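You operate a simulated robot arm through the tools that you are given. There is no shell and no other tool. Be economical: measure what you need, move in short steps, check, and stop when the job is done.

The job below is to be done with a simulated two-armed robot. You get a single attempt, and the scene is never put back.

Task
Take the rag from the gap between the rigs on the work table and lay it out flat on the clear stretch of the work table.

Only the result counts: the job must be done as asked and must still hold three seconds after the hand-in. Knocking over, shifting, dropping, spilling or breaking anything else fails it.

Robot
Two 7-joint arms with two-finger parallel grippers on one trunk, on a base that drives. Base frame: it is fixed to the floor where the robot stands at the start and does not move with it; the origin is under the middle of the robot, x ahead of it, y to its left, z up. Units: mm, degrees, N and s.
The left shoulder is at the start at [70, 134, 1101], the right one opposite. Places, roughly: clear stretch of the work table [600, 900, 800]. Payload 1.57 kg a hand.
The tool frame of a hand sits at the grasp point between the pads (the TCP): z along the fingers, y along the line on which they close. The tips reach 30 mm beyond it. Largest opening 80 mm; finger width 17, thickness 12; the body of the gripper, 40 by 82 mm, starts 80 mm behind the TCP.
Orientation is told as [roll, pitch, yaw] about the base's x, y, z axes, in that order, counted from this pose: with the fingers straight down and closing along the base's y, the tool's x points along the base's -x, its y along +y and its z along -z.

Tools
- The arms move only by the tool arm_command. It takes "left_series", "right_series" or both (then of equal length, played together; a hand with none holds still); each is a list of rows, each an object (a shift or turn left out is 0, a gripper value left out holds the last) with "travel": the shift along the tool's x, y, z in units of 40 mm (1.0 is 40 mm), a list of three; "turn": the turn, a rotation vector about the tool's x, y, z in units of 6 degrees (1.0 is 6 degrees), a list of three; "fingers": the gripper command, from -1 (fully open) to 1 (shut), values between in proportion. In form: [{"travel": [dx, dy, dz], "turn": [ax, ay, az], "fingers": fingers}, ...]. A call has 1 to 10 rows; each row shifts and turns the commanded pose from where the row before left it, along the tool's axes as they then stand. A call with a number of a shift or a turn outside -1 to 1 is refused whole. Rows are played at 5 a second. More than 50 mm and 8.6 degrees between two rows, or a gripper value outside its range, and nothing of the call is played. A pose out of reach is approached as far as the arm can. The call stops where the force on the tool passes 40 N (or 10 N more than at its start, if that is more) or the arm is blocked; 0.2 s more then pass. Each finger travels about 153 mm/s and halts on what it meets, pressing with about 41 N; the grip force reading is that of the motor and also rises with nothing between the fingers. The clock runs only during rows and for 0.2 s after the last one: add rows that do not move to give the fingers time. It gives the time, the measured TCP pose, the force on the tool (base axes), the opening and the grip force at its end, in the units of the frame above (readings bear some noise).
- Cameras (640 x 400 px; columns grow to the right, rows downward): "scene" is now at [130.2, 29.7, 1322.2]; the picture's right is [0.33, -0.94, 0.00], its down [-0.60, -0.21, -0.78] and it looks along [0.73, 0.26, -0.63] (base axes); focal length 295 px, centre (320, 200). "left" rides on the left gripper at [72, 7, -122] in its tool frame; the picture's right is [-0.09, 1.00, 0.00], its down [-0.84, -0.08, -0.54] and it looks along [-0.54, -0.05, 0.84] (tool axes); focal length 238 px, centre (320, 200). "right" rides on the right gripper at [72, -7, -122] in its tool frame; the picture's right is [0.09, 1.00, 0.00], its down [-0.84, 0.08, -0.54] and it looks along [-0.54, 0.05, 0.84] (tool axes); focal length 238 px, centre (320, 200). There is no depth. A picture from a camera that has moved, and an enlarged one, comes with that camera's place and axes in the base frame and with its lens.
- get_image(camera): a new picture of that camera. It takes no simulated time.
- raise_lower(by): slides the trunk up (or, below 0, down) by that many mm; the arms and the scene camera ride with it, the base frame stays. It gives what a move gives, with no picture.
- drive_base(legs): drives the robot by 1 to 6 legs, each [ahead, left, turn to the left] in mm, mm and degrees, along the robot's own axes; the way and the turn of a leg run together, so that a leg with both is an arc; at most 1500 mm and 180 degrees a leg. The arms and the cameras ride along, it lands a little off, and it stops where it bumps. It gives what a move gives.
- pan_tilt(pan, tilt): turns the head with the scene camera to pan (to the left, within 86 degrees either way) and tilt (down, from -29 to 69), counted from straight ahead of the robot. It gives what a move gives.
- zoom(camera, box): a new picture of the part [left, top, right, bottom] of that camera's present view, enlarged. It takes no simulated time.
- hand_in(): hands the job in; it is judged then, once.

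Go step by step. Nothing tells you exact positions but the pictures and the camera data: compare them with the known pose of the tool, close in by small moves and look again before you grip or let go. The budget is 120 turns and 92 pictures, counting those below and the enlarged ones. Unless the task says otherwise, let go and move clear before handing in, and close with one line.

The tools are called as a command line: name --argument value ..., lists and objects as JSON in quotes. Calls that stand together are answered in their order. arm_command: Moves the arms, as the interface text tells. Its arguments: {"type":"object","properties":{"left_series":{"type":"array"},"right_series":{"type":"array"}},"required":[]} The other tools are called the same way: raise_lower (by) slides the trunk up or down; drive_base (legs) drives the base; pan_tilt (pan, tilt) turns the head that bears the scene camera; get_image (camera) takes a picture; zoom (camera, box) takes an enlarged picture of a part of a camera's view; hand_in () hands the job in.

At the start:

```text
time: 0.0
left_tcp_pos: [317.5, 384.2, 1058.6]
left_tool_rot: [0.1, -0.1, 0.0]
left_force: [0.5, -0.4, -0.9]
left_finger_gap: 80.2
left_finger_force: 0.2
right_tcp_pos: [445.6, 61.1, 1105.2]
right_tool_rot: [-0.1, 0.0, -0.1]
right_force: [-0.1, 0.1, 0.2]
right_finger_gap: 80.3
right_finger_force: 0.0
trunk travel left (down, up): [-675.0, 265.0]
robot x, y, heading: [1.6, 2.6, -0.1]
head pan, tilt: [19.4, 39.1]
```

scene: 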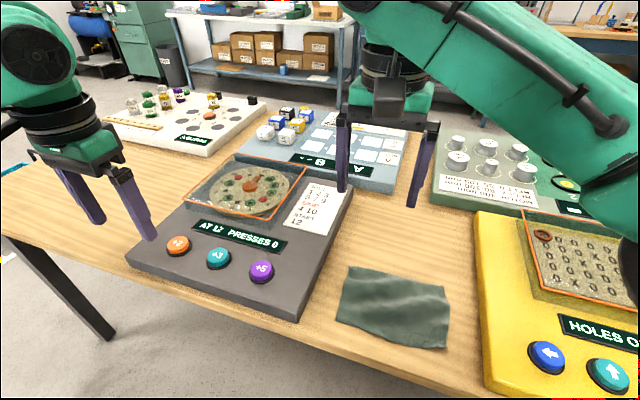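
right: 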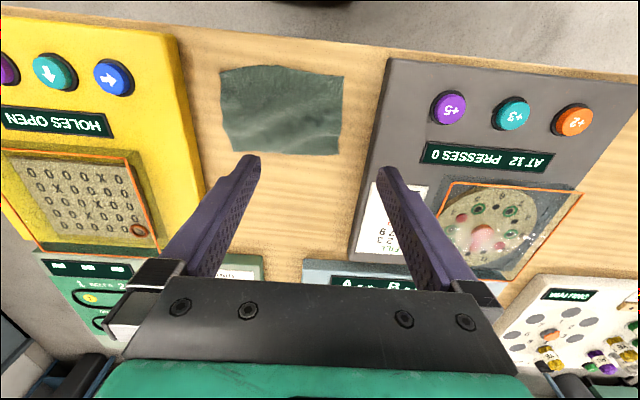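
left: 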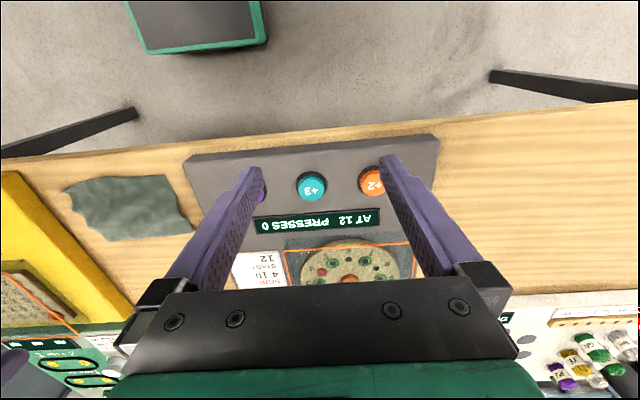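

The rag lies around [505, 0], about 150 × 215 mm, between the yellow rig and the grey rig. I'll look closely at it and then at the clear stretch on the left.

zoom --camera "scene" --box '[300, 230, 500, 370]'

pan_tilt --pan 70 --tilt 35

get_image --camera "scene"

```text
2.86 times, centred on (400, 300) of scene
camera zoom: at [130.2, 29.7, 1322.2], right [0.33, -0.94, 0.0], down [-0.6, -0.21, -0.78], along [0.73, 0.26, -0.63], focal length 844 px, centre (91, -86)
```

zoom: 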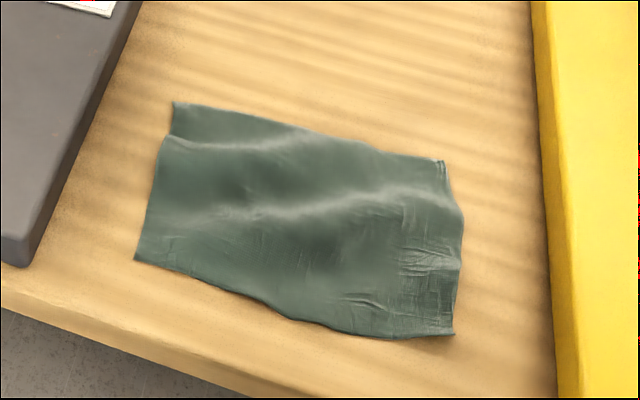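

```text
time: 1.2
left_tcp_pos: [317.6, 383.9, 1059.8]
left_tool_rot: [-0.1, 0.0, 0.1]
left_force: [-0.4, -0.2, -0.4]
left_finger_gap: 79.8
left_finger_force: 0.1
right_tcp_pos: [446.0, 62.7, 1107.4]
right_tool_rot: [0.0, 0.0, 0.0]
right_force: [0.6, -1.0, -0.3]
right_finger_gap: 80.0
right_finger_force: 0.0
trunk travel left (down, up): [-675.0, 265.0]
robot x, y, heading: [1.4, 0.8, 0.0]
head pan, tilt: [70.0, 35.0]
```

```text
87 pictures are left
camera scene: at [79.7, 84.0, 1328.5], right [0.94, -0.34, 0.0], down [-0.2, -0.54, -0.82], along [0.28, 0.77, -0.57], focal length 295 px, centre (320, 200)
```

scene: 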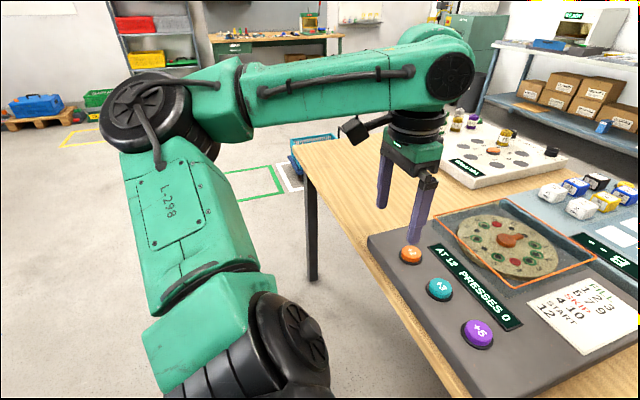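

The rag is slightly rippled but spread out, and the clear stretch is the left end of the table (y about 550–1170). I'll bring both hands over the near corners of the rag, staying high at first.

arm_command --right_series '[{"travel": [0, -0.475, 0.7], "fingers": -0.2}, {"travel": [0, -0.475, 0.7]}, {"travel": [0, -0.475, 0.7]}, {"travel": [0, -0.475, 0.7]}, {"travel": [0, -0.475, 0.7]}, {"travel": [0, -0.475, 0.7]}, {"travel": [0, -0.475, 0.7]}, {"travel": [0, -0.475, 0.7]}]' --left_series '[{"travel": [-0.38, -0.93, 0], "fingers": -0.2}, {"travel": [-0.38, -0.93, 0]}, {"travel": [-0.38, -0.93, 0]}, {"travel": [-0.38, -0.93, 0]}, {"travel": [-0.38, -0.93, 0]}, {"travel": [-0.38, -0.93, 0]}, {"travel": [-0.38, -0.93, 0]}, {"travel": [-0.38, -0.93, 0]}]'

pan_tilt --pan 0 --tilt 55

get_image --camera "scene"

get_image --camera "left"

get_image --camera "right"

```text
time: 3.0
left_tcp_pos: [442.4, 84.6, 1058.2]
left_tool_rot: [0.2, 0.2, 0.1]
left_force: [0.6, -0.9, 0.1]
left_finger_gap: 48.1
left_finger_force: 0.1
right_tcp_pos: [446.3, -89.9, 881.2]
right_tool_rot: [0.2, 0.1, 0.0]
right_force: [0.4, 0.2, 0.1]
right_finger_gap: 48.3
right_finger_force: 0.0
trunk travel left (down, up): [-675.0, 265.0]
robot x, y, heading: [0.7, 0.0, 0.2]
head pan, tilt: [70.0, 35.0]
```

```text
time: 4.4
left_tcp_pos: [438.8, 85.5, 1059.0]
left_tool_rot: [0.0, 0.0, 0.0]
left_force: [0.3, 0.9, -0.1]
left_finger_gap: 47.7
left_finger_force: 0.0
right_tcp_pos: [443.8, -88.3, 881.8]
right_tool_rot: [0.0, 0.0, 0.1]
right_force: [-0.3, 0.1, 0.5]
right_finger_gap: 47.8
right_finger_force: 0.2
trunk travel left (down, up): [-675.0, 265.0]
robot x, y, heading: [2.6, -1.6, 0.1]
head pan, tilt: [0.0, 55.0]
```

```text
86 pictures are left
camera scene: at [121.6, 1.2, 1300.3], right [0.0, -1.0, 0.0], down [-0.82, 0.0, -0.57], along [0.57, 0.0, -0.82], focal length 295 px, centre (320, 200)
```

scene: 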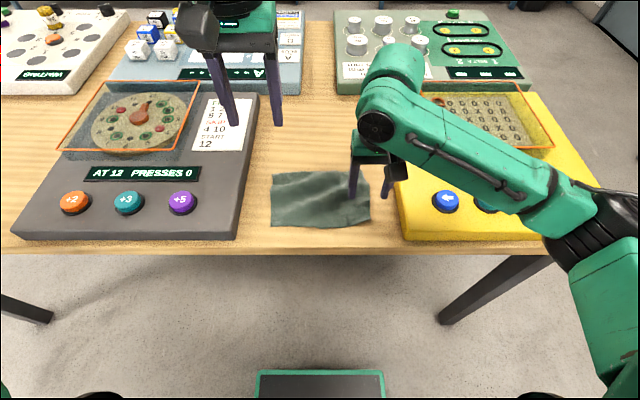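

```text
85 pictures are left
camera left: at [367.8, 92.8, 1180.6], right [0.09, 1.0, 0.0], down [0.84, -0.08, 0.54], along [0.54, -0.05, -0.84], focal length 238 px, centre (320, 200)
```

left: 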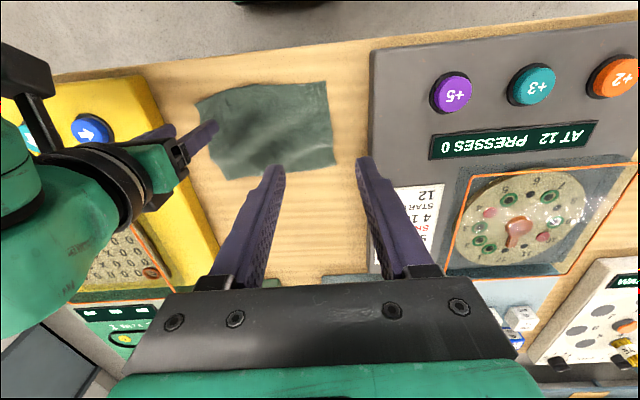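

```text
84 pictures are left
camera right: at [371.9, -93.8, 1003.1], right [-0.09, 1.0, 0.0], down [0.84, 0.08, 0.54], along [0.54, 0.05, -0.84], focal length 238 px, centre (320, 200)
```

right: 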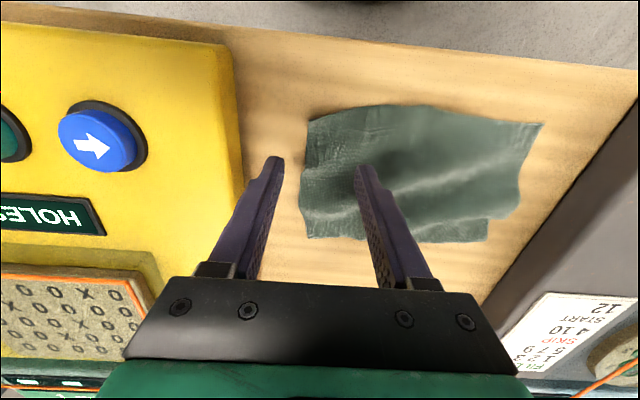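

The near corners are about [440, -106] on the right and [428, 106] on the left. I'll lower the hands to just above the cloth, slightly inboard of those corners, with the fingers narrowed.

arm_command --right_series '[{"travel": [-0.14, 0.17, 0], "fingers": 0.25}, {"travel": [-0.14, 0.17, 0.3]}, {"travel": [0, 0, 0.3]}, {"travel": [0, 0, 0.3]}, {"travel": [0, 0, 0.3]}, {"travel": [0, 0, 0.3]}, {"travel": [0, 0, 0.3]}, {"travel": [0, 0, 0.1]}]' --left_series '[{"travel": [0, -0.25, 0.75], "fingers": 0.25}, {"travel": [0, 0, 0.8]}, {"travel": [0, 0, 0.8]}, {"travel": [0, 0, 0.8]}, {"travel": [0, 0, 0.8]}, {"travel": [0, 0, 0.8]}, {"travel": [0, 0, 0.8]}, {"travel": [0, 0, 0.8]}]'

get_image --camera "scene"

get_image --camera "left"

get_image --camera "right"

```text
time: 5.9
left_tcp_pos: [432.9, 81.4, 871.9]
left_tool_rot: [-0.1, -0.3, 0.1]
left_force: [0.6, 0.1, 0.1]
left_finger_gap: 29.9
left_finger_force: 0.1
left hand out of reach, approached as far as the arm can: row 6, 7
right_tcp_pos: [459.5, -76.9, 832.5]
right_tool_rot: [0.3, -1.3, -0.2]
right_force: [-6.2, 0.4, 24.8]
right_finger_gap: 30.1
right_finger_force: 0.1
trunk travel left (down, up): [-675.0, 265.0]
robot x, y, heading: [-0.6, 1.7, 0.1]
head pan, tilt: [0.0, 55.0]
stopped in row 7 (right hand): the force on the tool passed its limit (the readings are from after the stop); the commanded pose is now the measured one
```

```text
83 pictures are left
camera scene: at [118.7, 1.6, 1300.8], right [0.0, -1.0, 0.0], down [-0.82, 0.0, -0.58], along [0.58, 0.0, -0.82], focal length 295 px, centre (320, 200)
```

scene: 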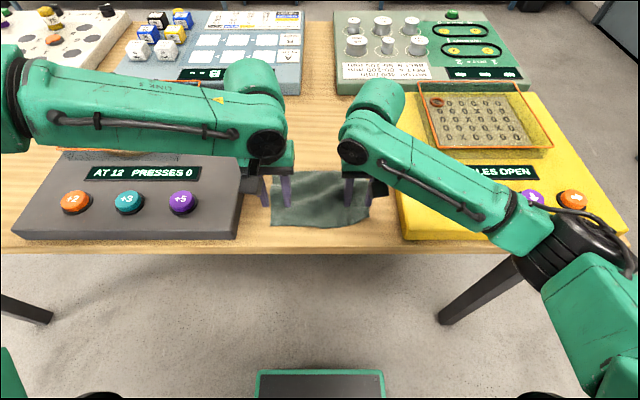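

```text
82 pictures are left
camera left: at [360.2, 87.5, 992.3], right [0.09, 1.0, 0.0], down [0.83, -0.08, 0.55], along [0.54, -0.05, -0.84], focal length 238 px, centre (320, 200)
```

left: 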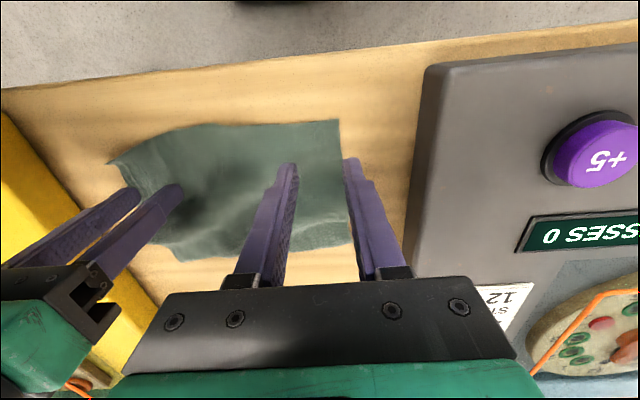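

```text
81 pictures are left
camera right: at [384.1, -82.1, 950.7], right [-0.09, 1.0, 0.0], down [0.82, 0.07, 0.56], along [0.56, 0.05, -0.83], focal length 238 px, centre (320, 200)
```

right: 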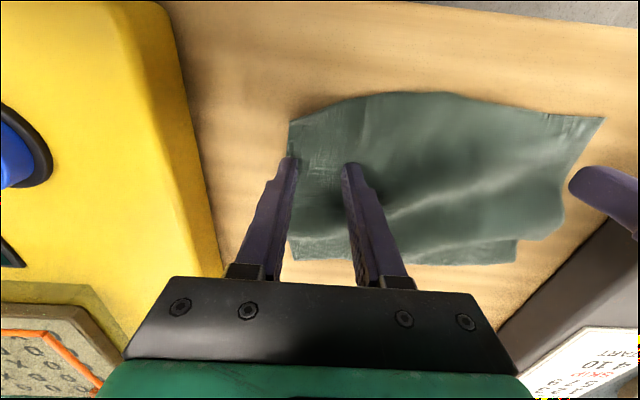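

The right fingertips touched at about z 802, and comparing the rag's apparent width at different heights also puts the surface near z 803. That places the near edge at x about 407–424 and the rag at y ±97. I'll lift the right hand a little and shift both hands toward the near edge.

arm_command --right_series '[{"travel": [0, 0, -0.5]}, {"travel": [0.4, 0, 0], "turn": [0, 0, 0]}, {"travel": [0.4, 0.05, 0]}, {"travel": [0, 0, 0]}]' --left_series '[{"travel": [0.2, -0.1, 0]}, {"travel": [0.2, -0.1, 0.25]}, {"travel": [0, 0, 0.25]}, {"travel": [0, 0, 0.25]}]'

get_image --camera "left"

get_image --camera "right"

```text
time: 6.9
left_tcp_pos: [413.8, 79.5, 843.5]
left_tool_rot: [-0.2, -0.1, -0.1]
left_force: [0.2, 0.1, -0.8]
left_finger_gap: 29.9
left_finger_force: 0.0
left hand out of reach, approached as far as the arm can: row 3, 4
right_tcp_pos: [427.7, -74.4, 849.1]
right_tool_rot: [0.2, -1.1, -0.2]
right_force: [0.0, 0.2, 0.0]
right_finger_gap: 30.1
right_finger_force: 0.1
trunk travel left (down, up): [-675.0, 265.0]
robot x, y, heading: [1.7, -0.5, -0.1]
head pan, tilt: [0.0, 55.0]
```

```text
80 pictures are left
camera left: at [341.9, 86.4, 965.0], right [0.09, 1.0, 0.0], down [0.84, -0.08, 0.54], along [0.54, -0.05, -0.84], focal length 238 px, centre (320, 200)
```

left: 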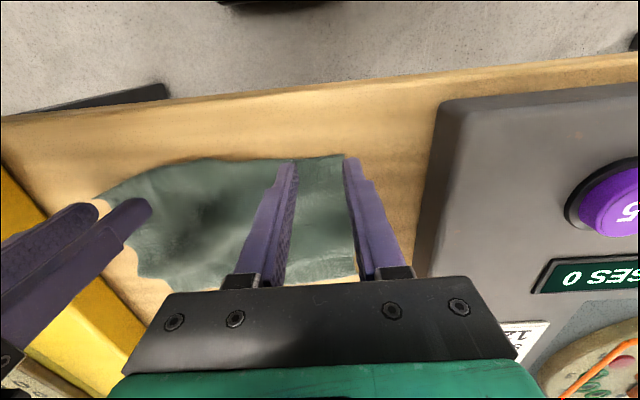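

```text
79 pictures are left
camera right: at [353.4, -80.2, 968.3], right [-0.09, 1.0, 0.0], down [0.83, 0.07, 0.56], along [0.55, 0.05, -0.83], focal length 238 px, centre (320, 200)
```

right: 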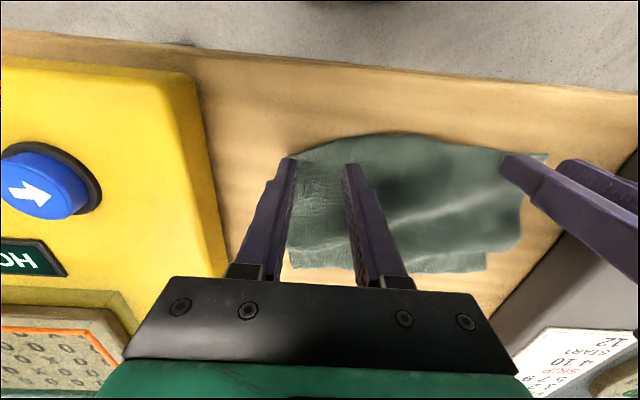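

The left hand is only held back by its inboard (y) reach limit, stopping at y about 79. Corners are now about [409, 97] and [428, -94]. I'll shift the base slightly right to give the left hand room.

drive_base --legs '[[0, -30, 0]]'

```text
time: 7.7
left_tcp_pos: [413.6, 52.8, 843.0]
left_tool_rot: [-0.3, 0.0, 0.0]
left_force: [0.1, 0.7, 0.6]
left_finger_gap: 30.0
left_finger_force: 0.1
right_tcp_pos: [428.3, -101.3, 848.9]
right_tool_rot: [0.1, -1.0, -0.1]
right_force: [-0.7, 0.7, -0.4]
right_finger_gap: 29.8
right_finger_force: 0.1
trunk travel left (down, up): [-675.0, 265.0]
robot x, y, heading: [0.0, -24.7, 0.1]
head pan, tilt: [0.0, 55.0]
```

Now I'll position both hands a few millimetres above the cloth at the corners and check.

arm_command --right_series '[{"travel": [-0.22, 0.4, 0]}, {"travel": [0, 0.38, 0.2]}, {"travel": [0, 0, 0]}]' --left_series '[{"travel": [-0.16, 0.25, 0]}, {"travel": [0, 0.2, 0.1]}, {"travel": [0, 0, 0]}]'

get_image --camera "left"

get_image --camera "right"

```text
time: 8.5
left_tcp_pos: [419.9, 68.9, 839.5]
left_tool_rot: [-0.1, 0.0, 0.0]
left_force: [0.2, -0.7, 0.6]
left_finger_gap: 29.9
left_finger_force: 0.0
right_tcp_pos: [436.9, -72.6, 840.4]
right_tool_rot: [0.2, -1.0, -0.2]
right_force: [0.3, -0.3, -0.3]
right_finger_gap: 30.1
right_finger_force: 0.0
trunk travel left (down, up): [-675.0, 265.0]
robot x, y, heading: [-2.8, -27.4, -0.4]
head pan, tilt: [0.0, 55.0]
```

```text
78 pictures are left
camera left: at [348.0, 74.6, 961.3], right [0.09, 1.0, 0.0], down [0.84, -0.08, 0.54], along [0.54, -0.05, -0.84], focal length 238 px, centre (320, 200)
```

left: 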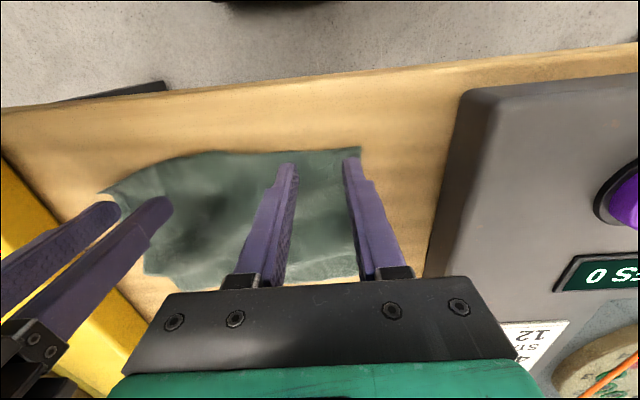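

```text
77 pictures are left
camera right: at [362.5, -78.7, 960.4], right [-0.09, 1.0, 0.0], down [0.83, 0.07, 0.56], along [0.55, 0.05, -0.83], focal length 238 px, centre (320, 200)
```

right: 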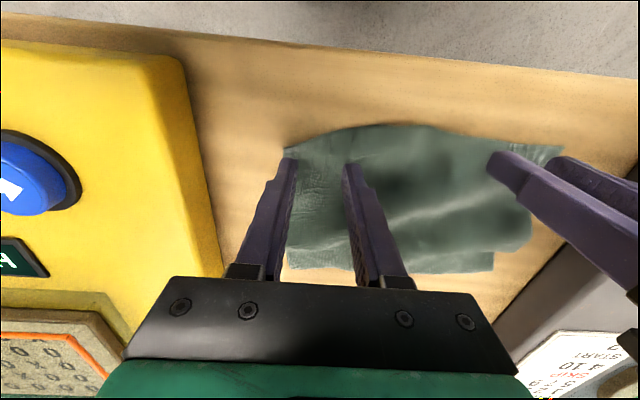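

Both finger pairs straddle cloth just inside the corners. I'll lower in small steps to contact.

arm_command --right_series '[{"travel": [0, 0, 0.1]}, {"travel": [0, 0, 0.1]}, {"travel": [0, 0, 0]}]' --left_series '[{"travel": [0, 0, 0.1]}, {"travel": [0, 0, 0.1]}, {"travel": [0, 0, 0]}]'

```text
time: 9.3
left_tcp_pos: [421.0, 68.6, 832.0]
left_tool_rot: [-0.2, -0.1, 0.1]
left_force: [0.4, -0.1, 0.5]
left_finger_gap: 29.9
left_finger_force: 0.1
right_tcp_pos: [436.9, -72.8, 833.3]
right_tool_rot: [0.2, -1.0, -0.1]
right_force: [0.4, 0.1, -0.3]
right_finger_gap: 29.9
right_finger_force: 0.0
trunk travel left (down, up): [-675.0, 265.0]
robot x, y, heading: [-4.0, -29.8, 0.4]
head pan, tilt: [0.0, 55.0]
```

arm_command --right_series '[{"travel": [0, 0, 0.08]}, {"travel": [0, 0, 0.08]}, {"travel": [0, 0, 0]}]' --left_series '[{"travel": [0, 0, 0.08]}, {"travel": [0, 0, 0.08]}, {"travel": [0, 0, 0]}]'

```text
time: 10.1
left_tcp_pos: [421.0, 65.7, 831.5]
left_tool_rot: [-0.4, -1.1, 0.0]
left_force: [-3.2, 1.6, 18.5]
left_finger_gap: 29.9
left_finger_force: 0.0
right_tcp_pos: [435.5, -71.6, 831.5]
right_tool_rot: [0.4, -1.9, -0.1]
right_force: [-0.8, -0.6, 15.4]
right_finger_gap: 29.8
right_finger_force: 0.3
trunk travel left (down, up): [-675.0, 265.0]
robot x, y, heading: [1.2, -26.9, 0.2]
head pan, tilt: [0.0, 55.0]
stopped in row 3 (left hand): the force on the tool passed its limit (the readings are from after the stop); the commanded pose is now the measured one
```

Both tips touch the cloth (surface about z 801). I'll close both grippers in contact.

arm_command --right_series '[{"fingers": 0.5}, {"fingers": 0.75}, {"fingers": 1}, {"fingers": 1}, {"fingers": 1}]' --left_series '[{"fingers": 0.5}, {"fingers": 0.75}, {"fingers": 1}, {"fingers": 1}, {"fingers": 1}]'

get_image --camera "left"

get_image --camera "right"

```text
time: 11.3
left_tcp_pos: [420.0, 66.2, 831.6]
left_tool_rot: [-0.5, -1.2, 0.0]
left_force: [6.7, -9.7, 24.3]
left_finger_gap: 2.3
left_finger_force: 23.8
right_tcp_pos: [434.1, -71.3, 831.3]
right_tool_rot: [0.5, -1.7, -0.1]
right_force: [1.5, 10.8, 30.1]
right_finger_gap: 2.7
right_finger_force: 23.5
trunk travel left (down, up): [-675.0, 265.0]
robot x, y, heading: [1.1, -29.7, -0.0]
head pan, tilt: [0.0, 55.0]
```

```text
76 pictures are left
camera left: at [346.3, 73.2, 951.6], right [0.09, 1.0, -0.01], down [0.83, -0.07, 0.56], along [0.56, -0.06, -0.83], focal length 238 px, centre (320, 200)
```

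left: 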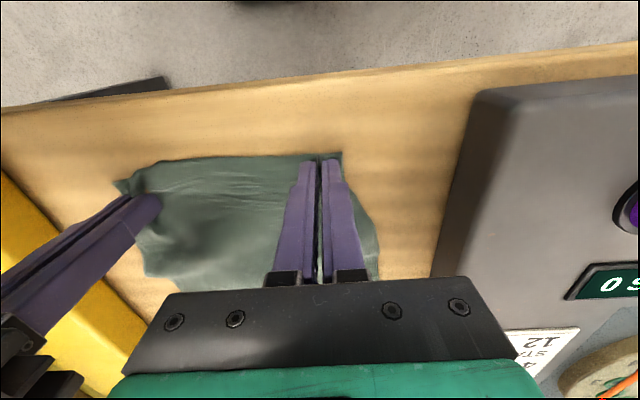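

```text
75 pictures are left
camera right: at [359.0, -78.0, 950.2], right [-0.09, 1.0, 0.01], down [0.82, 0.07, 0.57], along [0.56, 0.06, -0.82], focal length 238 px, centre (320, 200)
```

right: 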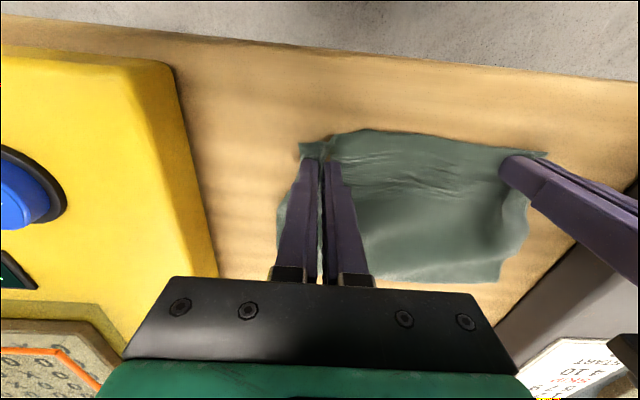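

Both grippers hold a fold of cloth (gaps about 2.5 mm). I'll lift slowly together and check.

arm_command --right_series '[{"travel": [0, 0, -0.4]}, {"travel": [0, 0, -0.6]}, {"travel": [0, 0, -0.8]}, {"travel": [0, 0, -0.8]}, {"travel": [0, 0, -0.8]}, {"travel": [0, 0, -0.8]}, {"travel": [0, 0, 0]}]' --left_series '[{"travel": [0, 0, -0.4]}, {"travel": [0, 0, -0.6]}, {"travel": [0, 0, -0.8]}, {"travel": [0, 0, -0.8]}, {"travel": [0, 0, -0.8]}, {"travel": [0, 0, -0.8]}, {"travel": [0, 0, 0]}]'

get_image --camera "scene"

get_image --camera "left"

```text
time: 12.9
left_tcp_pos: [421.9, 65.8, 994.4]
left_tool_rot: [-0.4, -0.6, 0.0]
left_force: [1.6, -14.9, 0.5]
left_finger_gap: 2.5
left_finger_force: 23.3
right_tcp_pos: [436.0, -73.9, 996.1]
right_tool_rot: [0.4, -1.2, -0.1]
right_force: [-0.5, 14.5, -0.6]
right_finger_gap: 2.2
right_finger_force: 23.6
trunk travel left (down, up): [-675.0, 265.0]
robot x, y, heading: [1.3, -30.1, 0.5]
head pan, tilt: [0.0, 55.0]
```

```text
74 pictures are left
camera scene: at [122.3, -28.3, 1300.2], right [0.0, -1.0, 0.0], down [-0.82, 0.0, -0.57], along [0.57, 0.0, -0.82], focal length 295 px, centre (320, 200)
```

scene: 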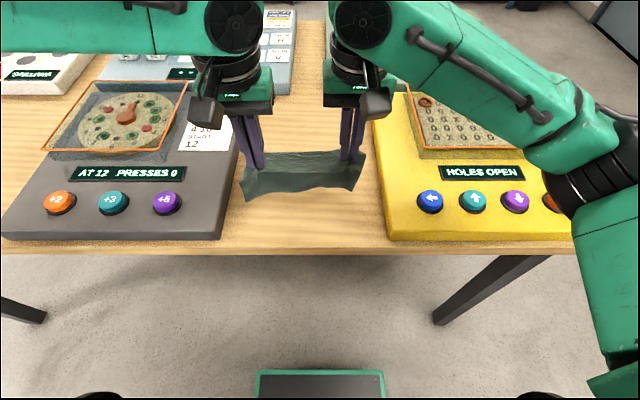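

```text
73 pictures are left
camera left: at [348.4, 73.2, 1115.6], right [0.09, 1.0, -0.01], down [0.83, -0.07, 0.55], along [0.55, -0.06, -0.83], focal length 238 px, centre (320, 200)
```

left: 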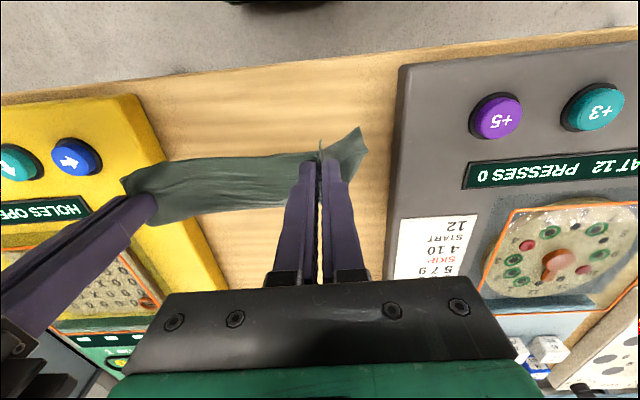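

The rag hangs cleanly as a curtain between the hands. I'll raise the trunk to clear the rigs and drive sideways to the left.

raise_lower --by 130

drive_base --legs '[[0, 920, 0]]'

get_image --camera "scene"

get_image --camera "right"

```text
time: 14.5
left_tcp_pos: [420.7, 65.9, 1124.9]
left_tool_rot: [-0.4, -0.6, 0.0]
left_force: [2.2, -15.8, -0.6]
left_finger_gap: 2.2
left_finger_force: 24.1
right_tcp_pos: [435.1, -72.9, 1126.7]
right_tool_rot: [0.4, -1.4, -0.1]
right_force: [-1.7, 14.9, -0.9]
right_finger_gap: 2.1
right_finger_force: 23.6
trunk travel left (down, up): [-805.0, 135.0]
robot x, y, heading: [3.2, -30.4, -0.2]
head pan, tilt: [0.0, 55.0]
```

```text
time: 19.4
left_tcp_pos: [436.8, 974.6, 1125.2]
left_tool_rot: [-0.3, -0.7, -1.7]
left_force: [0.3, -15.3, -0.8]
left_finger_gap: 2.4
left_finger_force: 23.6
right_tcp_pos: [445.8, 837.5, 1126.0]
right_tool_rot: [0.5, -1.2, -1.9]
right_force: [-0.2, 14.9, -1.3]
right_finger_gap: 2.3
right_finger_force: 23.7
trunk travel left (down, up): [-805.0, 135.0]
robot x, y, heading: [16.6, 896.5, -1.7]
head pan, tilt: [0.0, 55.0]
```

```text
72 pictures are left
camera scene: at [135.2, 890.0, 1430.2], right [-0.03, -1.0, 0.0], down [-0.82, 0.03, -0.57], along [0.57, -0.02, -0.82], focal length 295 px, centre (320, 200)
```

scene: 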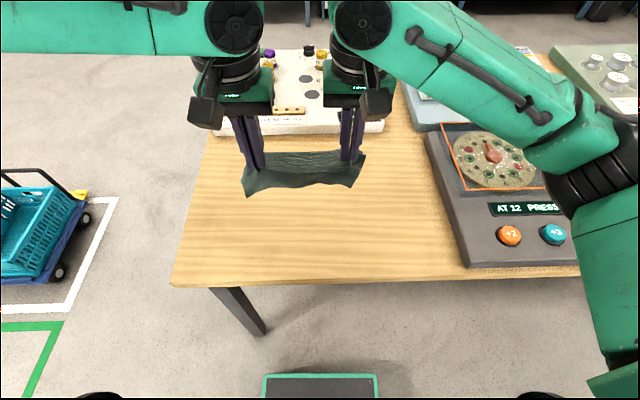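

```text
71 pictures are left
camera right: at [371.5, 832.2, 1245.2], right [-0.06, 1.0, 0.01], down [0.83, 0.05, 0.56], along [0.56, 0.04, -0.83], focal length 238 px, centre (320, 200)
```

right: 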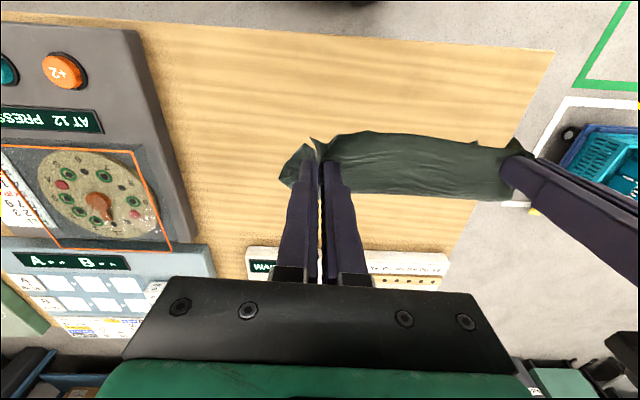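

The clear area measures about x 360–820, y 575–1205, so I'll aim for a rag centre near [590, 900]. I'll straighten up, move ahead a bit, and check.

drive_base --legs '[[90, 0, 1.7]]'

get_image --camera "scene"

```text
time: 20.5
left_tcp_pos: [519.3, 986.0, 1126.0]
left_tool_rot: [-0.5, -0.9, -0.2]
left_force: [0.8, -12.8, 0.1]
left_finger_gap: 2.5
left_finger_force: 23.8
right_tcp_pos: [532.0, 848.5, 1127.4]
right_tool_rot: [0.5, -1.4, -0.1]
right_force: [-1.6, 12.5, -0.5]
right_finger_gap: 2.1
right_finger_force: 22.7
trunk travel left (down, up): [-805.0, 135.0]
robot x, y, heading: [106.9, 892.7, 0.0]
head pan, tilt: [0.0, 55.0]
```

```text
70 pictures are left
camera scene: at [219.0, 892.4, 1430.7], right [0.0, -1.0, 0.0], down [-0.82, 0.0, -0.58], along [0.58, 0.0, -0.82], focal length 295 px, centre (320, 200)
```

scene: 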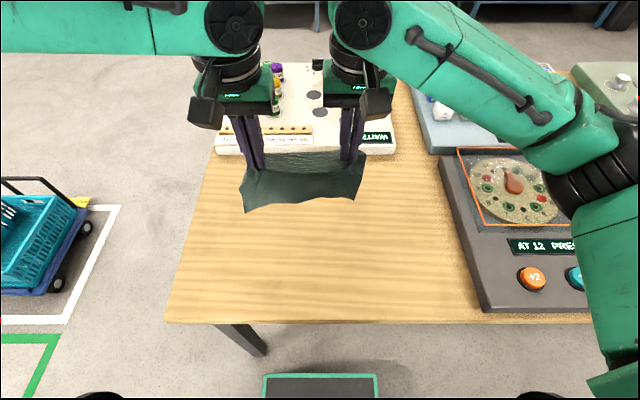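

Clear all around. I'll lower the trunk and reach forward so the bottom edge will meet the table near x 640.

raise_lower --by -130

arm_command --right_series '[{"travel": [-0.5, 0, 0.1]}, {"travel": [-0.6, 0, 0.1]}, {"travel": [-0.6, 0, 0.1]}, {"travel": [-0.5, 0, 0.1]}, {"travel": [-0.3, 0, 0]}, {"travel": [0, 0, 0]}]' --left_series '[{"travel": [-0.5, 0, 0.1]}, {"travel": [-0.6, 0, 0.1]}, {"travel": [-0.6, 0, 0.1]}, {"travel": [-0.5, 0, 0.1]}, {"travel": [-0.3, 0, 0]}, {"travel": [0, 0, 0]}]'

get_image --camera "scene"

get_image --camera "right"

```text
time: 22.0
left_tcp_pos: [522.8, 985.7, 996.3]
left_tool_rot: [-0.5, -0.8, -0.2]
left_force: [0.9, -11.7, -0.9]
left_finger_gap: 2.1
left_finger_force: 23.9
right_tcp_pos: [536.5, 848.4, 996.1]
right_tool_rot: [0.5, -1.3, -0.2]
right_force: [-0.9, 11.6, -0.8]
right_finger_gap: 2.2
right_finger_force: 24.1
trunk travel left (down, up): [-675.0, 265.0]
robot x, y, heading: [99.9, 891.5, 0.0]
head pan, tilt: [0.0, 55.0]
```

```text
time: 23.3
left_tcp_pos: [605.1, 995.7, 981.3]
left_tool_rot: [-1.7, -1.3, -0.6]
left_force: [3.8, -18.8, 0.9]
left_finger_gap: 2.5
left_finger_force: 23.5
left hand out of reach, approached as far as the arm can: row 4, 5
right_tcp_pos: [631.8, 857.0, 981.7]
right_tool_rot: [1.4, -1.2, 0.7]
right_force: [-3.8, 20.0, 0.9]
right_finger_gap: 2.0
right_finger_force: 23.8
trunk travel left (down, up): [-675.0, 265.0]
robot x, y, heading: [98.0, 887.9, -0.2]
head pan, tilt: [0.0, 55.0]
stopped in row 6 (left hand): the force on the tool passed its limit (the readings are from after the stop); the commanded pose is now the measured one
```

```text
69 pictures are left
camera scene: at [223.7, 893.0, 1300.2], right [0.0, -1.0, 0.0], down [-0.82, 0.0, -0.57], along [0.57, 0.0, -0.82], focal length 295 px, centre (320, 200)
```

scene: 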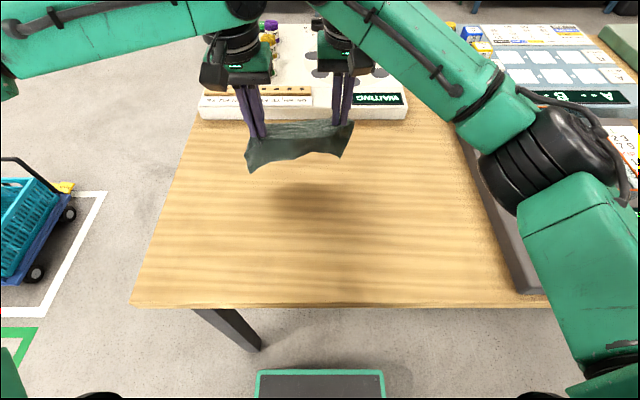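

```text
68 pictures are left
camera right: at [557.2, 847.2, 1101.7], right [-0.11, 0.99, 0.02], down [0.82, 0.07, 0.56], along [0.56, 0.08, -0.83], focal length 238 px, centre (320, 200)
```

right: 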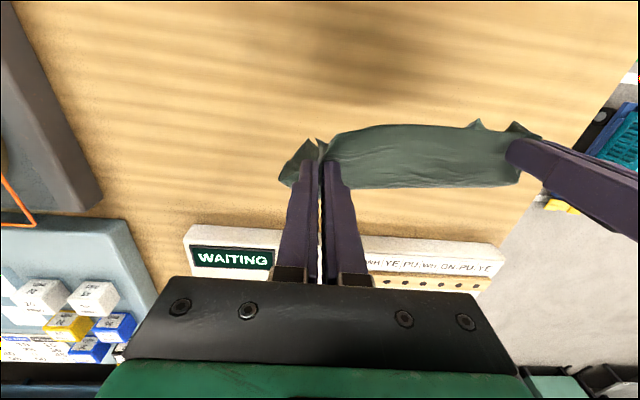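

The left hand hit its reach limit, skewing things slightly. I'll pull both hands back a little to even up, and drive ahead 50 mm instead.

arm_command --right_series '[{"travel": [0.4, 0.05, 0]}, {"travel": [0.35, 0.05, 0]}, {"travel": [0, 0, 0]}]' --left_series '[{"travel": [0.2, 0, 0]}, {"travel": [0.2, 0, 0]}, {"travel": [0, 0, 0]}]'

drive_base --legs '[[50, 0, 0]]'

get_image --camera "scene"

```text
time: 24.1
left_tcp_pos: [589.5, 999.2, 981.0]
left_tool_rot: [-1.4, -1.3, -0.3]
left_force: [0.8, -19.2, 0.3]
left_finger_gap: 2.4
left_finger_force: 24.0
right_tcp_pos: [602.9, 858.8, 981.7]
right_tool_rot: [1.2, -1.2, 0.4]
right_force: [-1.5, 18.9, 0.8]
right_finger_gap: 1.9
right_finger_force: 23.8
trunk travel left (down, up): [-675.0, 265.0]
robot x, y, heading: [100.6, 890.8, -0.3]
head pan, tilt: [0.0, 55.0]
```

```text
time: 25.0
left_tcp_pos: [634.3, 997.4, 982.1]
left_tool_rot: [-1.3, -1.4, -0.5]
left_force: [0.2, -18.5, 1.2]
left_finger_gap: 2.7
left_finger_force: 23.7
right_tcp_pos: [648.7, 858.7, 983.2]
right_tool_rot: [1.1, -1.4, 0.5]
right_force: [-1.9, 19.1, -0.7]
right_finger_gap: 2.3
right_finger_force: 24.1
trunk travel left (down, up): [-675.0, 265.0]
robot x, y, heading: [152.8, 890.1, -0.3]
head pan, tilt: [0.0, 55.0]
```

```text
67 pictures are left
camera scene: at [269.0, 892.7, 1300.6], right [0.0, -1.0, 0.0], down [-0.82, 0.0, -0.58], along [0.58, 0.0, -0.82], focal length 295 px, centre (320, 200)
```

scene: 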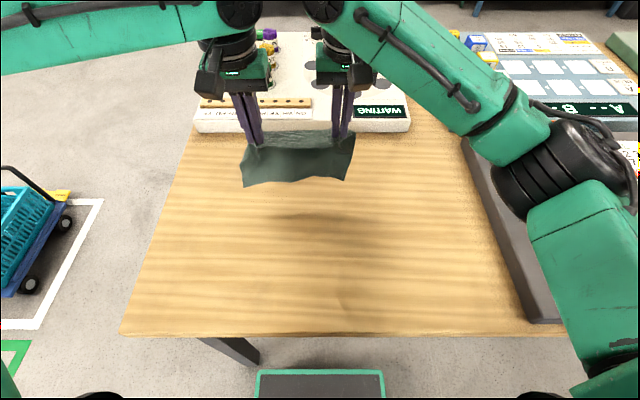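

Hands are level at x about 640, with the cloth's bottom edge about 55 mm above the table. I'll lower until the bottom edge nearly touches, then begin drawing back.

arm_command --right_series '[{"travel": [0, 0, 0.5]}, {"travel": [0, 0, 0.5]}, {"travel": [0.1, 0, 0.3]}, {"travel": [0.3, 0, 0.25]}, {"travel": [0.35, 0, 0.25]}, {"travel": [0.35, 0, 0.25]}, {"travel": [0, 0, 0]}]' --left_series '[{"travel": [0, 0, 0.5]}, {"travel": [0, 0, 0.5]}, {"travel": [0.1, 0, 0.3]}, {"travel": [0.3, 0, 0.25]}, {"travel": [0.35, 0, 0.25]}, {"travel": [0.35, 0, 0.25]}, {"travel": [0, 0, 0]}]'

get_image --camera "scene"

get_image --camera "right"

```text
time: 26.6
left_tcp_pos: [592.9, 997.4, 897.7]
left_tool_rot: [-1.5, -1.2, -0.4]
left_force: [1.2, -11.7, 0.9]
left_finger_gap: 2.3
left_finger_force: 24.0
right_tcp_pos: [609.0, 858.2, 896.9]
right_tool_rot: [1.2, -1.2, 0.6]
right_force: [-1.7, 11.3, 0.0]
right_finger_gap: 2.3
right_finger_force: 23.5
trunk travel left (down, up): [-675.0, 265.0]
robot x, y, heading: [149.8, 890.1, -0.2]
head pan, tilt: [0.0, 55.0]
```

```text
66 pictures are left
camera scene: at [272.5, 892.9, 1300.2], right [0.0, -1.0, 0.0], down [-0.82, 0.0, -0.57], along [0.57, 0.0, -0.82], focal length 295 px, centre (320, 200)
```

scene: 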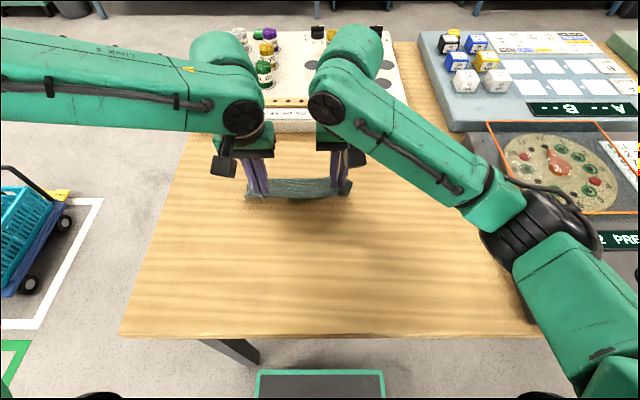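

```text
65 pictures are left
camera right: at [534.7, 850.3, 1017.3], right [-0.1, 0.99, 0.02], down [0.82, 0.07, 0.56], along [0.56, 0.07, -0.83], focal length 238 px, centre (320, 200)
```

right: 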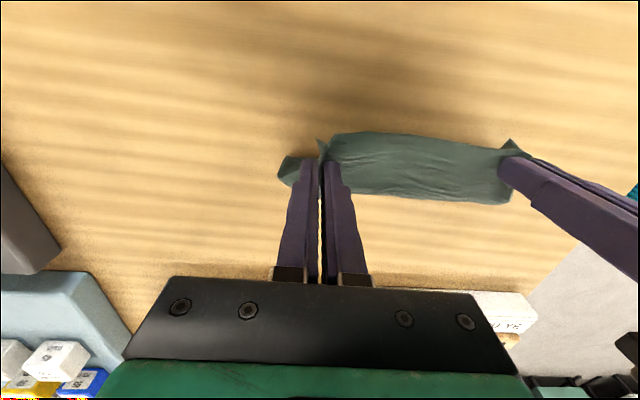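

The far edge has come down and trails ahead of the hands as intended. I'll continue down and back.

arm_command --right_series '[{"travel": [0.4, 0, 0.25]}, {"travel": [0.4, 0, 0.3]}, {"travel": [0.35, 0, 0.35]}, {"travel": [0.3, 0, 0.35]}, {"travel": [0, 0, 0]}]' --left_series '[{"travel": [0.4, 0, 0.25]}, {"travel": [0.4, 0, 0.3]}, {"travel": [0.35, 0, 0.35]}, {"travel": [0.3, 0, 0.35]}, {"travel": [0, 0, 0]}]'

get_image --camera "scene"

get_image --camera "right"

```text
time: 27.8
left_tcp_pos: [539.2, 996.3, 846.5]
left_tool_rot: [-1.4, -1.2, -0.4]
left_force: [1.5, -5.9, 0.0]
left_finger_gap: 2.5
left_finger_force: 23.9
right_tcp_pos: [550.3, 860.0, 848.2]
right_tool_rot: [1.2, -1.2, 0.5]
right_force: [-0.5, 5.3, -0.3]
right_finger_gap: 2.0
right_finger_force: 23.8
trunk travel left (down, up): [-675.0, 265.0]
robot x, y, heading: [154.3, 894.9, -0.1]
head pan, tilt: [0.0, 55.0]
```

```text
64 pictures are left
camera scene: at [272.5, 892.9, 1300.2], right [0.0, -1.0, 0.0], down [-0.82, 0.0, -0.57], along [0.57, 0.0, -0.82], focal length 295 px, centre (320, 200)
```

scene: 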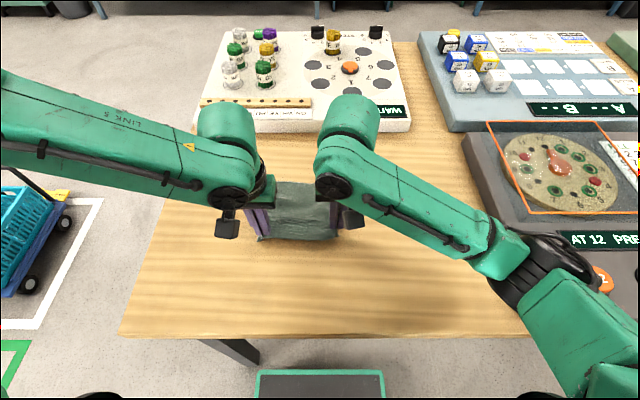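

```text
63 pictures are left
camera right: at [476.0, 851.2, 967.1], right [-0.1, 0.99, 0.02], down [0.82, 0.07, 0.56], along [0.56, 0.07, -0.83], focal length 238 px, centre (320, 200)
```

right: 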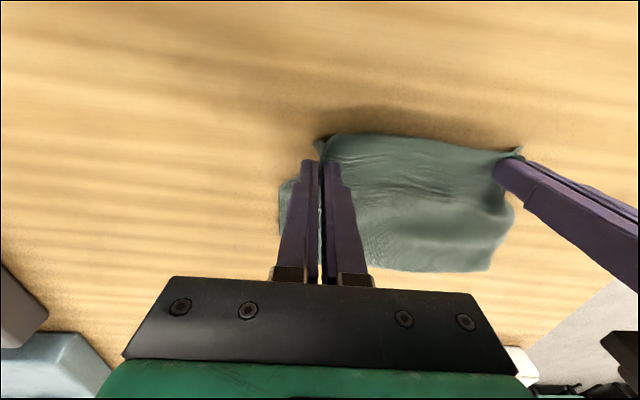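

The cloth is laying out well. I'll finish the descent with a slight backward pull.

arm_command --right_series '[{"travel": [0.2, 0, 0.2]}, {"travel": [0.15, 0, 0.15]}, {"travel": [0.1, 0, 0]}, {"travel": [0, 0, 0]}]' --left_series '[{"travel": [0.2, 0, 0.2]}, {"travel": [0.15, 0, 0.12]}, {"travel": [0.1, 0, 0]}, {"travel": [0, 0, 0]}]'

get_image --camera "right"

get_image --camera "left"

```text
time: 28.8
left_tcp_pos: [520.8, 995.3, 833.5]
left_tool_rot: [-1.4, -1.2, -0.4]
left_force: [0.8, -3.5, -0.8]
left_finger_gap: 2.3
left_finger_force: 24.0
right_tcp_pos: [533.6, 859.0, 832.1]
right_tool_rot: [1.3, -1.2, 0.5]
right_force: [-0.8, 2.7, 0.1]
right_finger_gap: 2.2
right_finger_force: 23.6
trunk travel left (down, up): [-675.0, 265.0]
robot x, y, heading: [147.4, 890.1, 0.1]
head pan, tilt: [0.0, 55.0]
```

```text
62 pictures are left
camera right: at [458.9, 851.5, 952.2], right [-0.1, 0.99, 0.02], down [0.82, 0.07, 0.56], along [0.56, 0.07, -0.83], focal length 238 px, centre (320, 200)
```

right: 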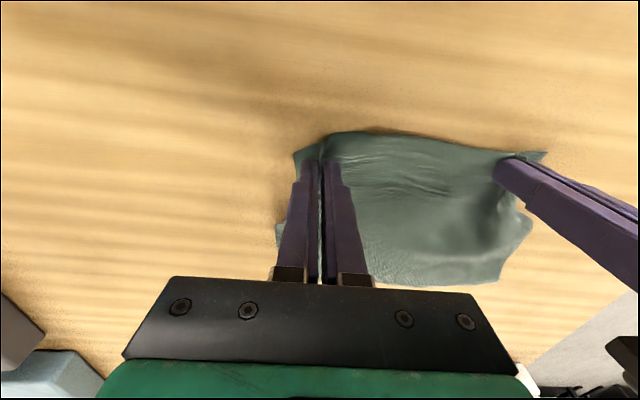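

```text
61 pictures are left
camera left: at [446.6, 1005.4, 953.5], right [0.1, 0.99, -0.02], down [0.82, -0.07, 0.56], along [0.56, -0.07, -0.83], focal length 238 px, centre (320, 200)
```

left: 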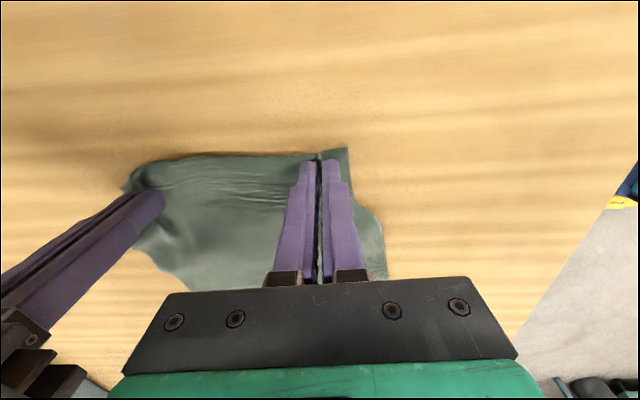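

The rag lies out with the fingers at table level. I'll open gently to let the folds spread, then look.

arm_command --right_series '[{"fingers": 0.7}, {"fingers": 0.4}, {"fingers": 0.1}, {"fingers": 0.1}]' --left_series '[{"fingers": 0.7}, {"fingers": 0.4}, {"fingers": 0.1}, {"fingers": 0.1}]'

arm_command --right_series '[{"travel": [0, 0, -0.4]}, {"travel": [0, 0, -0.8]}, {"travel": [0, 0, -0.8]}, {"travel": [0, 0, -0.8]}, {"travel": [0, 0, 0]}]' --left_series '[{"travel": [0, 0, -0.4]}, {"travel": [0, 0, -0.8]}, {"travel": [0, 0, -0.8]}, {"travel": [0, 0, -0.8]}, {"travel": [0, 0, 0]}]'

get_image --camera "right"

get_image --camera "left"

```text
time: 29.8
left_tcp_pos: [521.5, 996.1, 833.5]
left_tool_rot: [-1.5, -1.2, -0.3]
left_force: [-0.1, 0.6, -1.0]
left_finger_gap: 35.9
left_finger_force: 0.0
right_tcp_pos: [532.9, 860.3, 833.4]
right_tool_rot: [1.2, -1.2, 0.5]
right_force: [0.0, 0.6, -0.5]
right_finger_gap: 35.9
right_finger_force: 0.2
trunk travel left (down, up): [-675.0, 265.0]
robot x, y, heading: [150.0, 888.7, -0.2]
head pan, tilt: [0.0, 55.0]
```

```text
time: 31.0
left_tcp_pos: [517.5, 999.0, 946.5]
left_tool_rot: [-1.4, -1.2, -0.4]
left_force: [0.1, 0.4, -0.8]
left_finger_gap: 35.9
left_finger_force: 0.0
right_tcp_pos: [532.7, 857.6, 946.0]
right_tool_rot: [1.2, -1.2, 0.5]
right_force: [1.2, -0.1, 0.4]
right_finger_gap: 36.0
right_finger_force: 0.1
trunk travel left (down, up): [-675.0, 265.0]
robot x, y, heading: [149.1, 888.4, -0.1]
head pan, tilt: [0.0, 55.0]
```

```text
60 pictures are left
camera right: at [457.6, 848.9, 1064.9], right [-0.1, 0.99, 0.02], down [0.82, 0.07, 0.56], along [0.56, 0.07, -0.83], focal length 238 px, centre (320, 200)
```

right: 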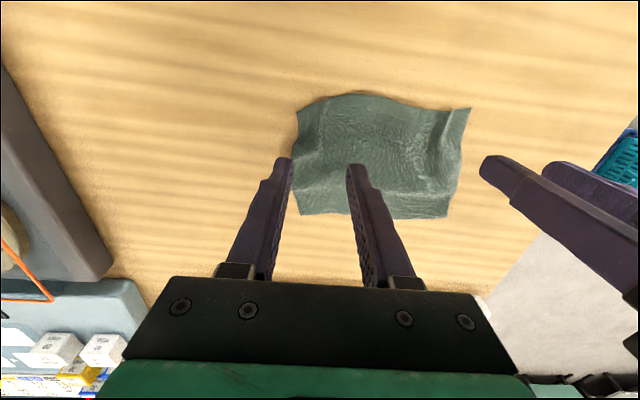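

```text
59 pictures are left
camera left: at [443.3, 1008.8, 1065.6], right [0.1, 0.99, -0.02], down [0.82, -0.07, 0.56], along [0.56, -0.07, -0.83], focal length 238 px, centre (320, 200)
```

left: 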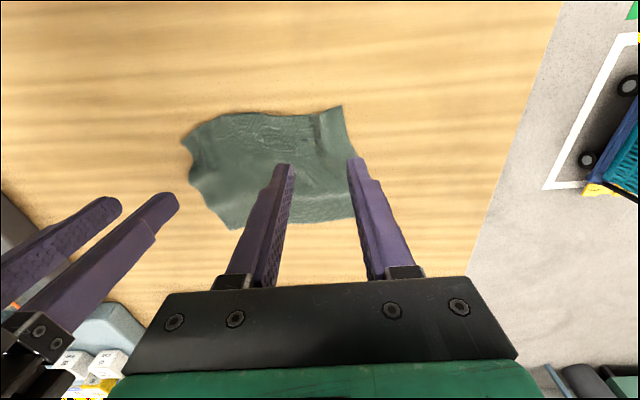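

The rag is laid out, with small ridges left where it was pinched. I'll lift the hands a bit further and inspect it closely.

arm_command --right_series '[{"travel": [0.5, -0.9, -0.3], "fingers": 1}, {"travel": [0.5, -0.9, -0.3]}, {"travel": [0, -0.9, -0.3]}, {"travel": [0, 0, 0]}]' --left_series '[{"travel": [0.5, 0.9, -0.3], "fingers": 1}, {"travel": [0.5, 0.9, -0.3]}, {"travel": [0, 0.9, -0.3]}, {"travel": [0, 0, 0]}]'

zoom --camera "scene" --box '[220, 140, 400, 252]'

zoom --camera "left" --box '[60, 60, 320, 222]'

```text
time: 32.0
left_tcp_pos: [478.0, 1109.1, 977.2]
left_tool_rot: [-1.3, -1.2, -0.4]
left_force: [-0.1, 0.4, -0.5]
left_finger_gap: 0.1
left_finger_force: 21.0
right_tcp_pos: [493.7, 749.0, 977.9]
right_tool_rot: [1.0, -1.2, 0.5]
right_force: [-0.4, 0.0, 0.3]
right_finger_gap: 0.0
right_finger_force: 21.4
trunk travel left (down, up): [-675.0, 265.0]
robot x, y, heading: [153.0, 890.3, -0.2]
head pan, tilt: [0.0, 55.0]
```

```text
3.56 times, centred on (310, 196) of scene
camera zoom: at [272.9, 893.8, 1300.1], right [0.0, -1.0, 0.0], down [-0.82, 0.0, -0.57], along [0.57, 0.0, -0.82], focal length 1050 px, centre (356, 214)
```

zoom: 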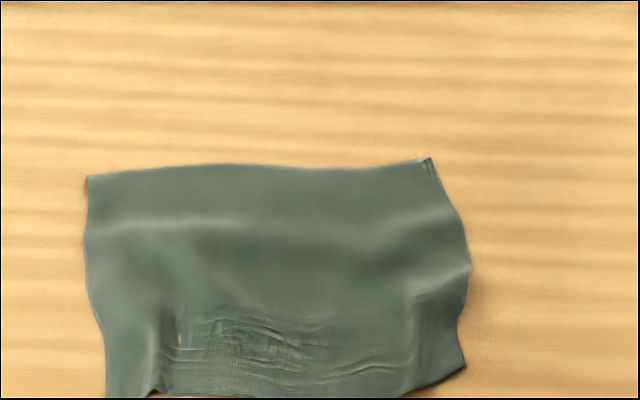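

```text
2.46 times, centred on (190, 141) of left
camera zoom: at [403.2, 1119.5, 1097.8], right [0.1, 0.99, -0.02], down [0.82, -0.07, 0.56], along [0.56, -0.08, -0.83], focal length 587 px, centre (640, 345)
```

zoom: 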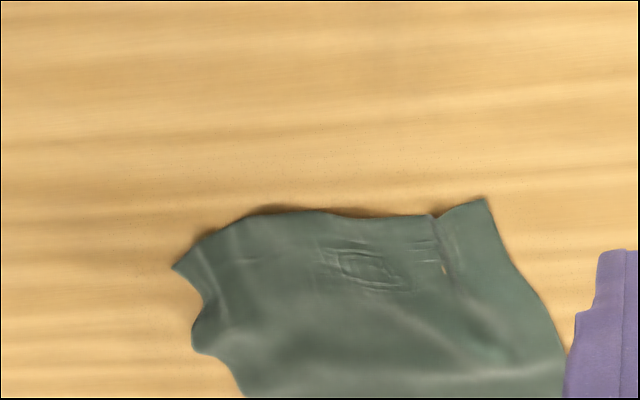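

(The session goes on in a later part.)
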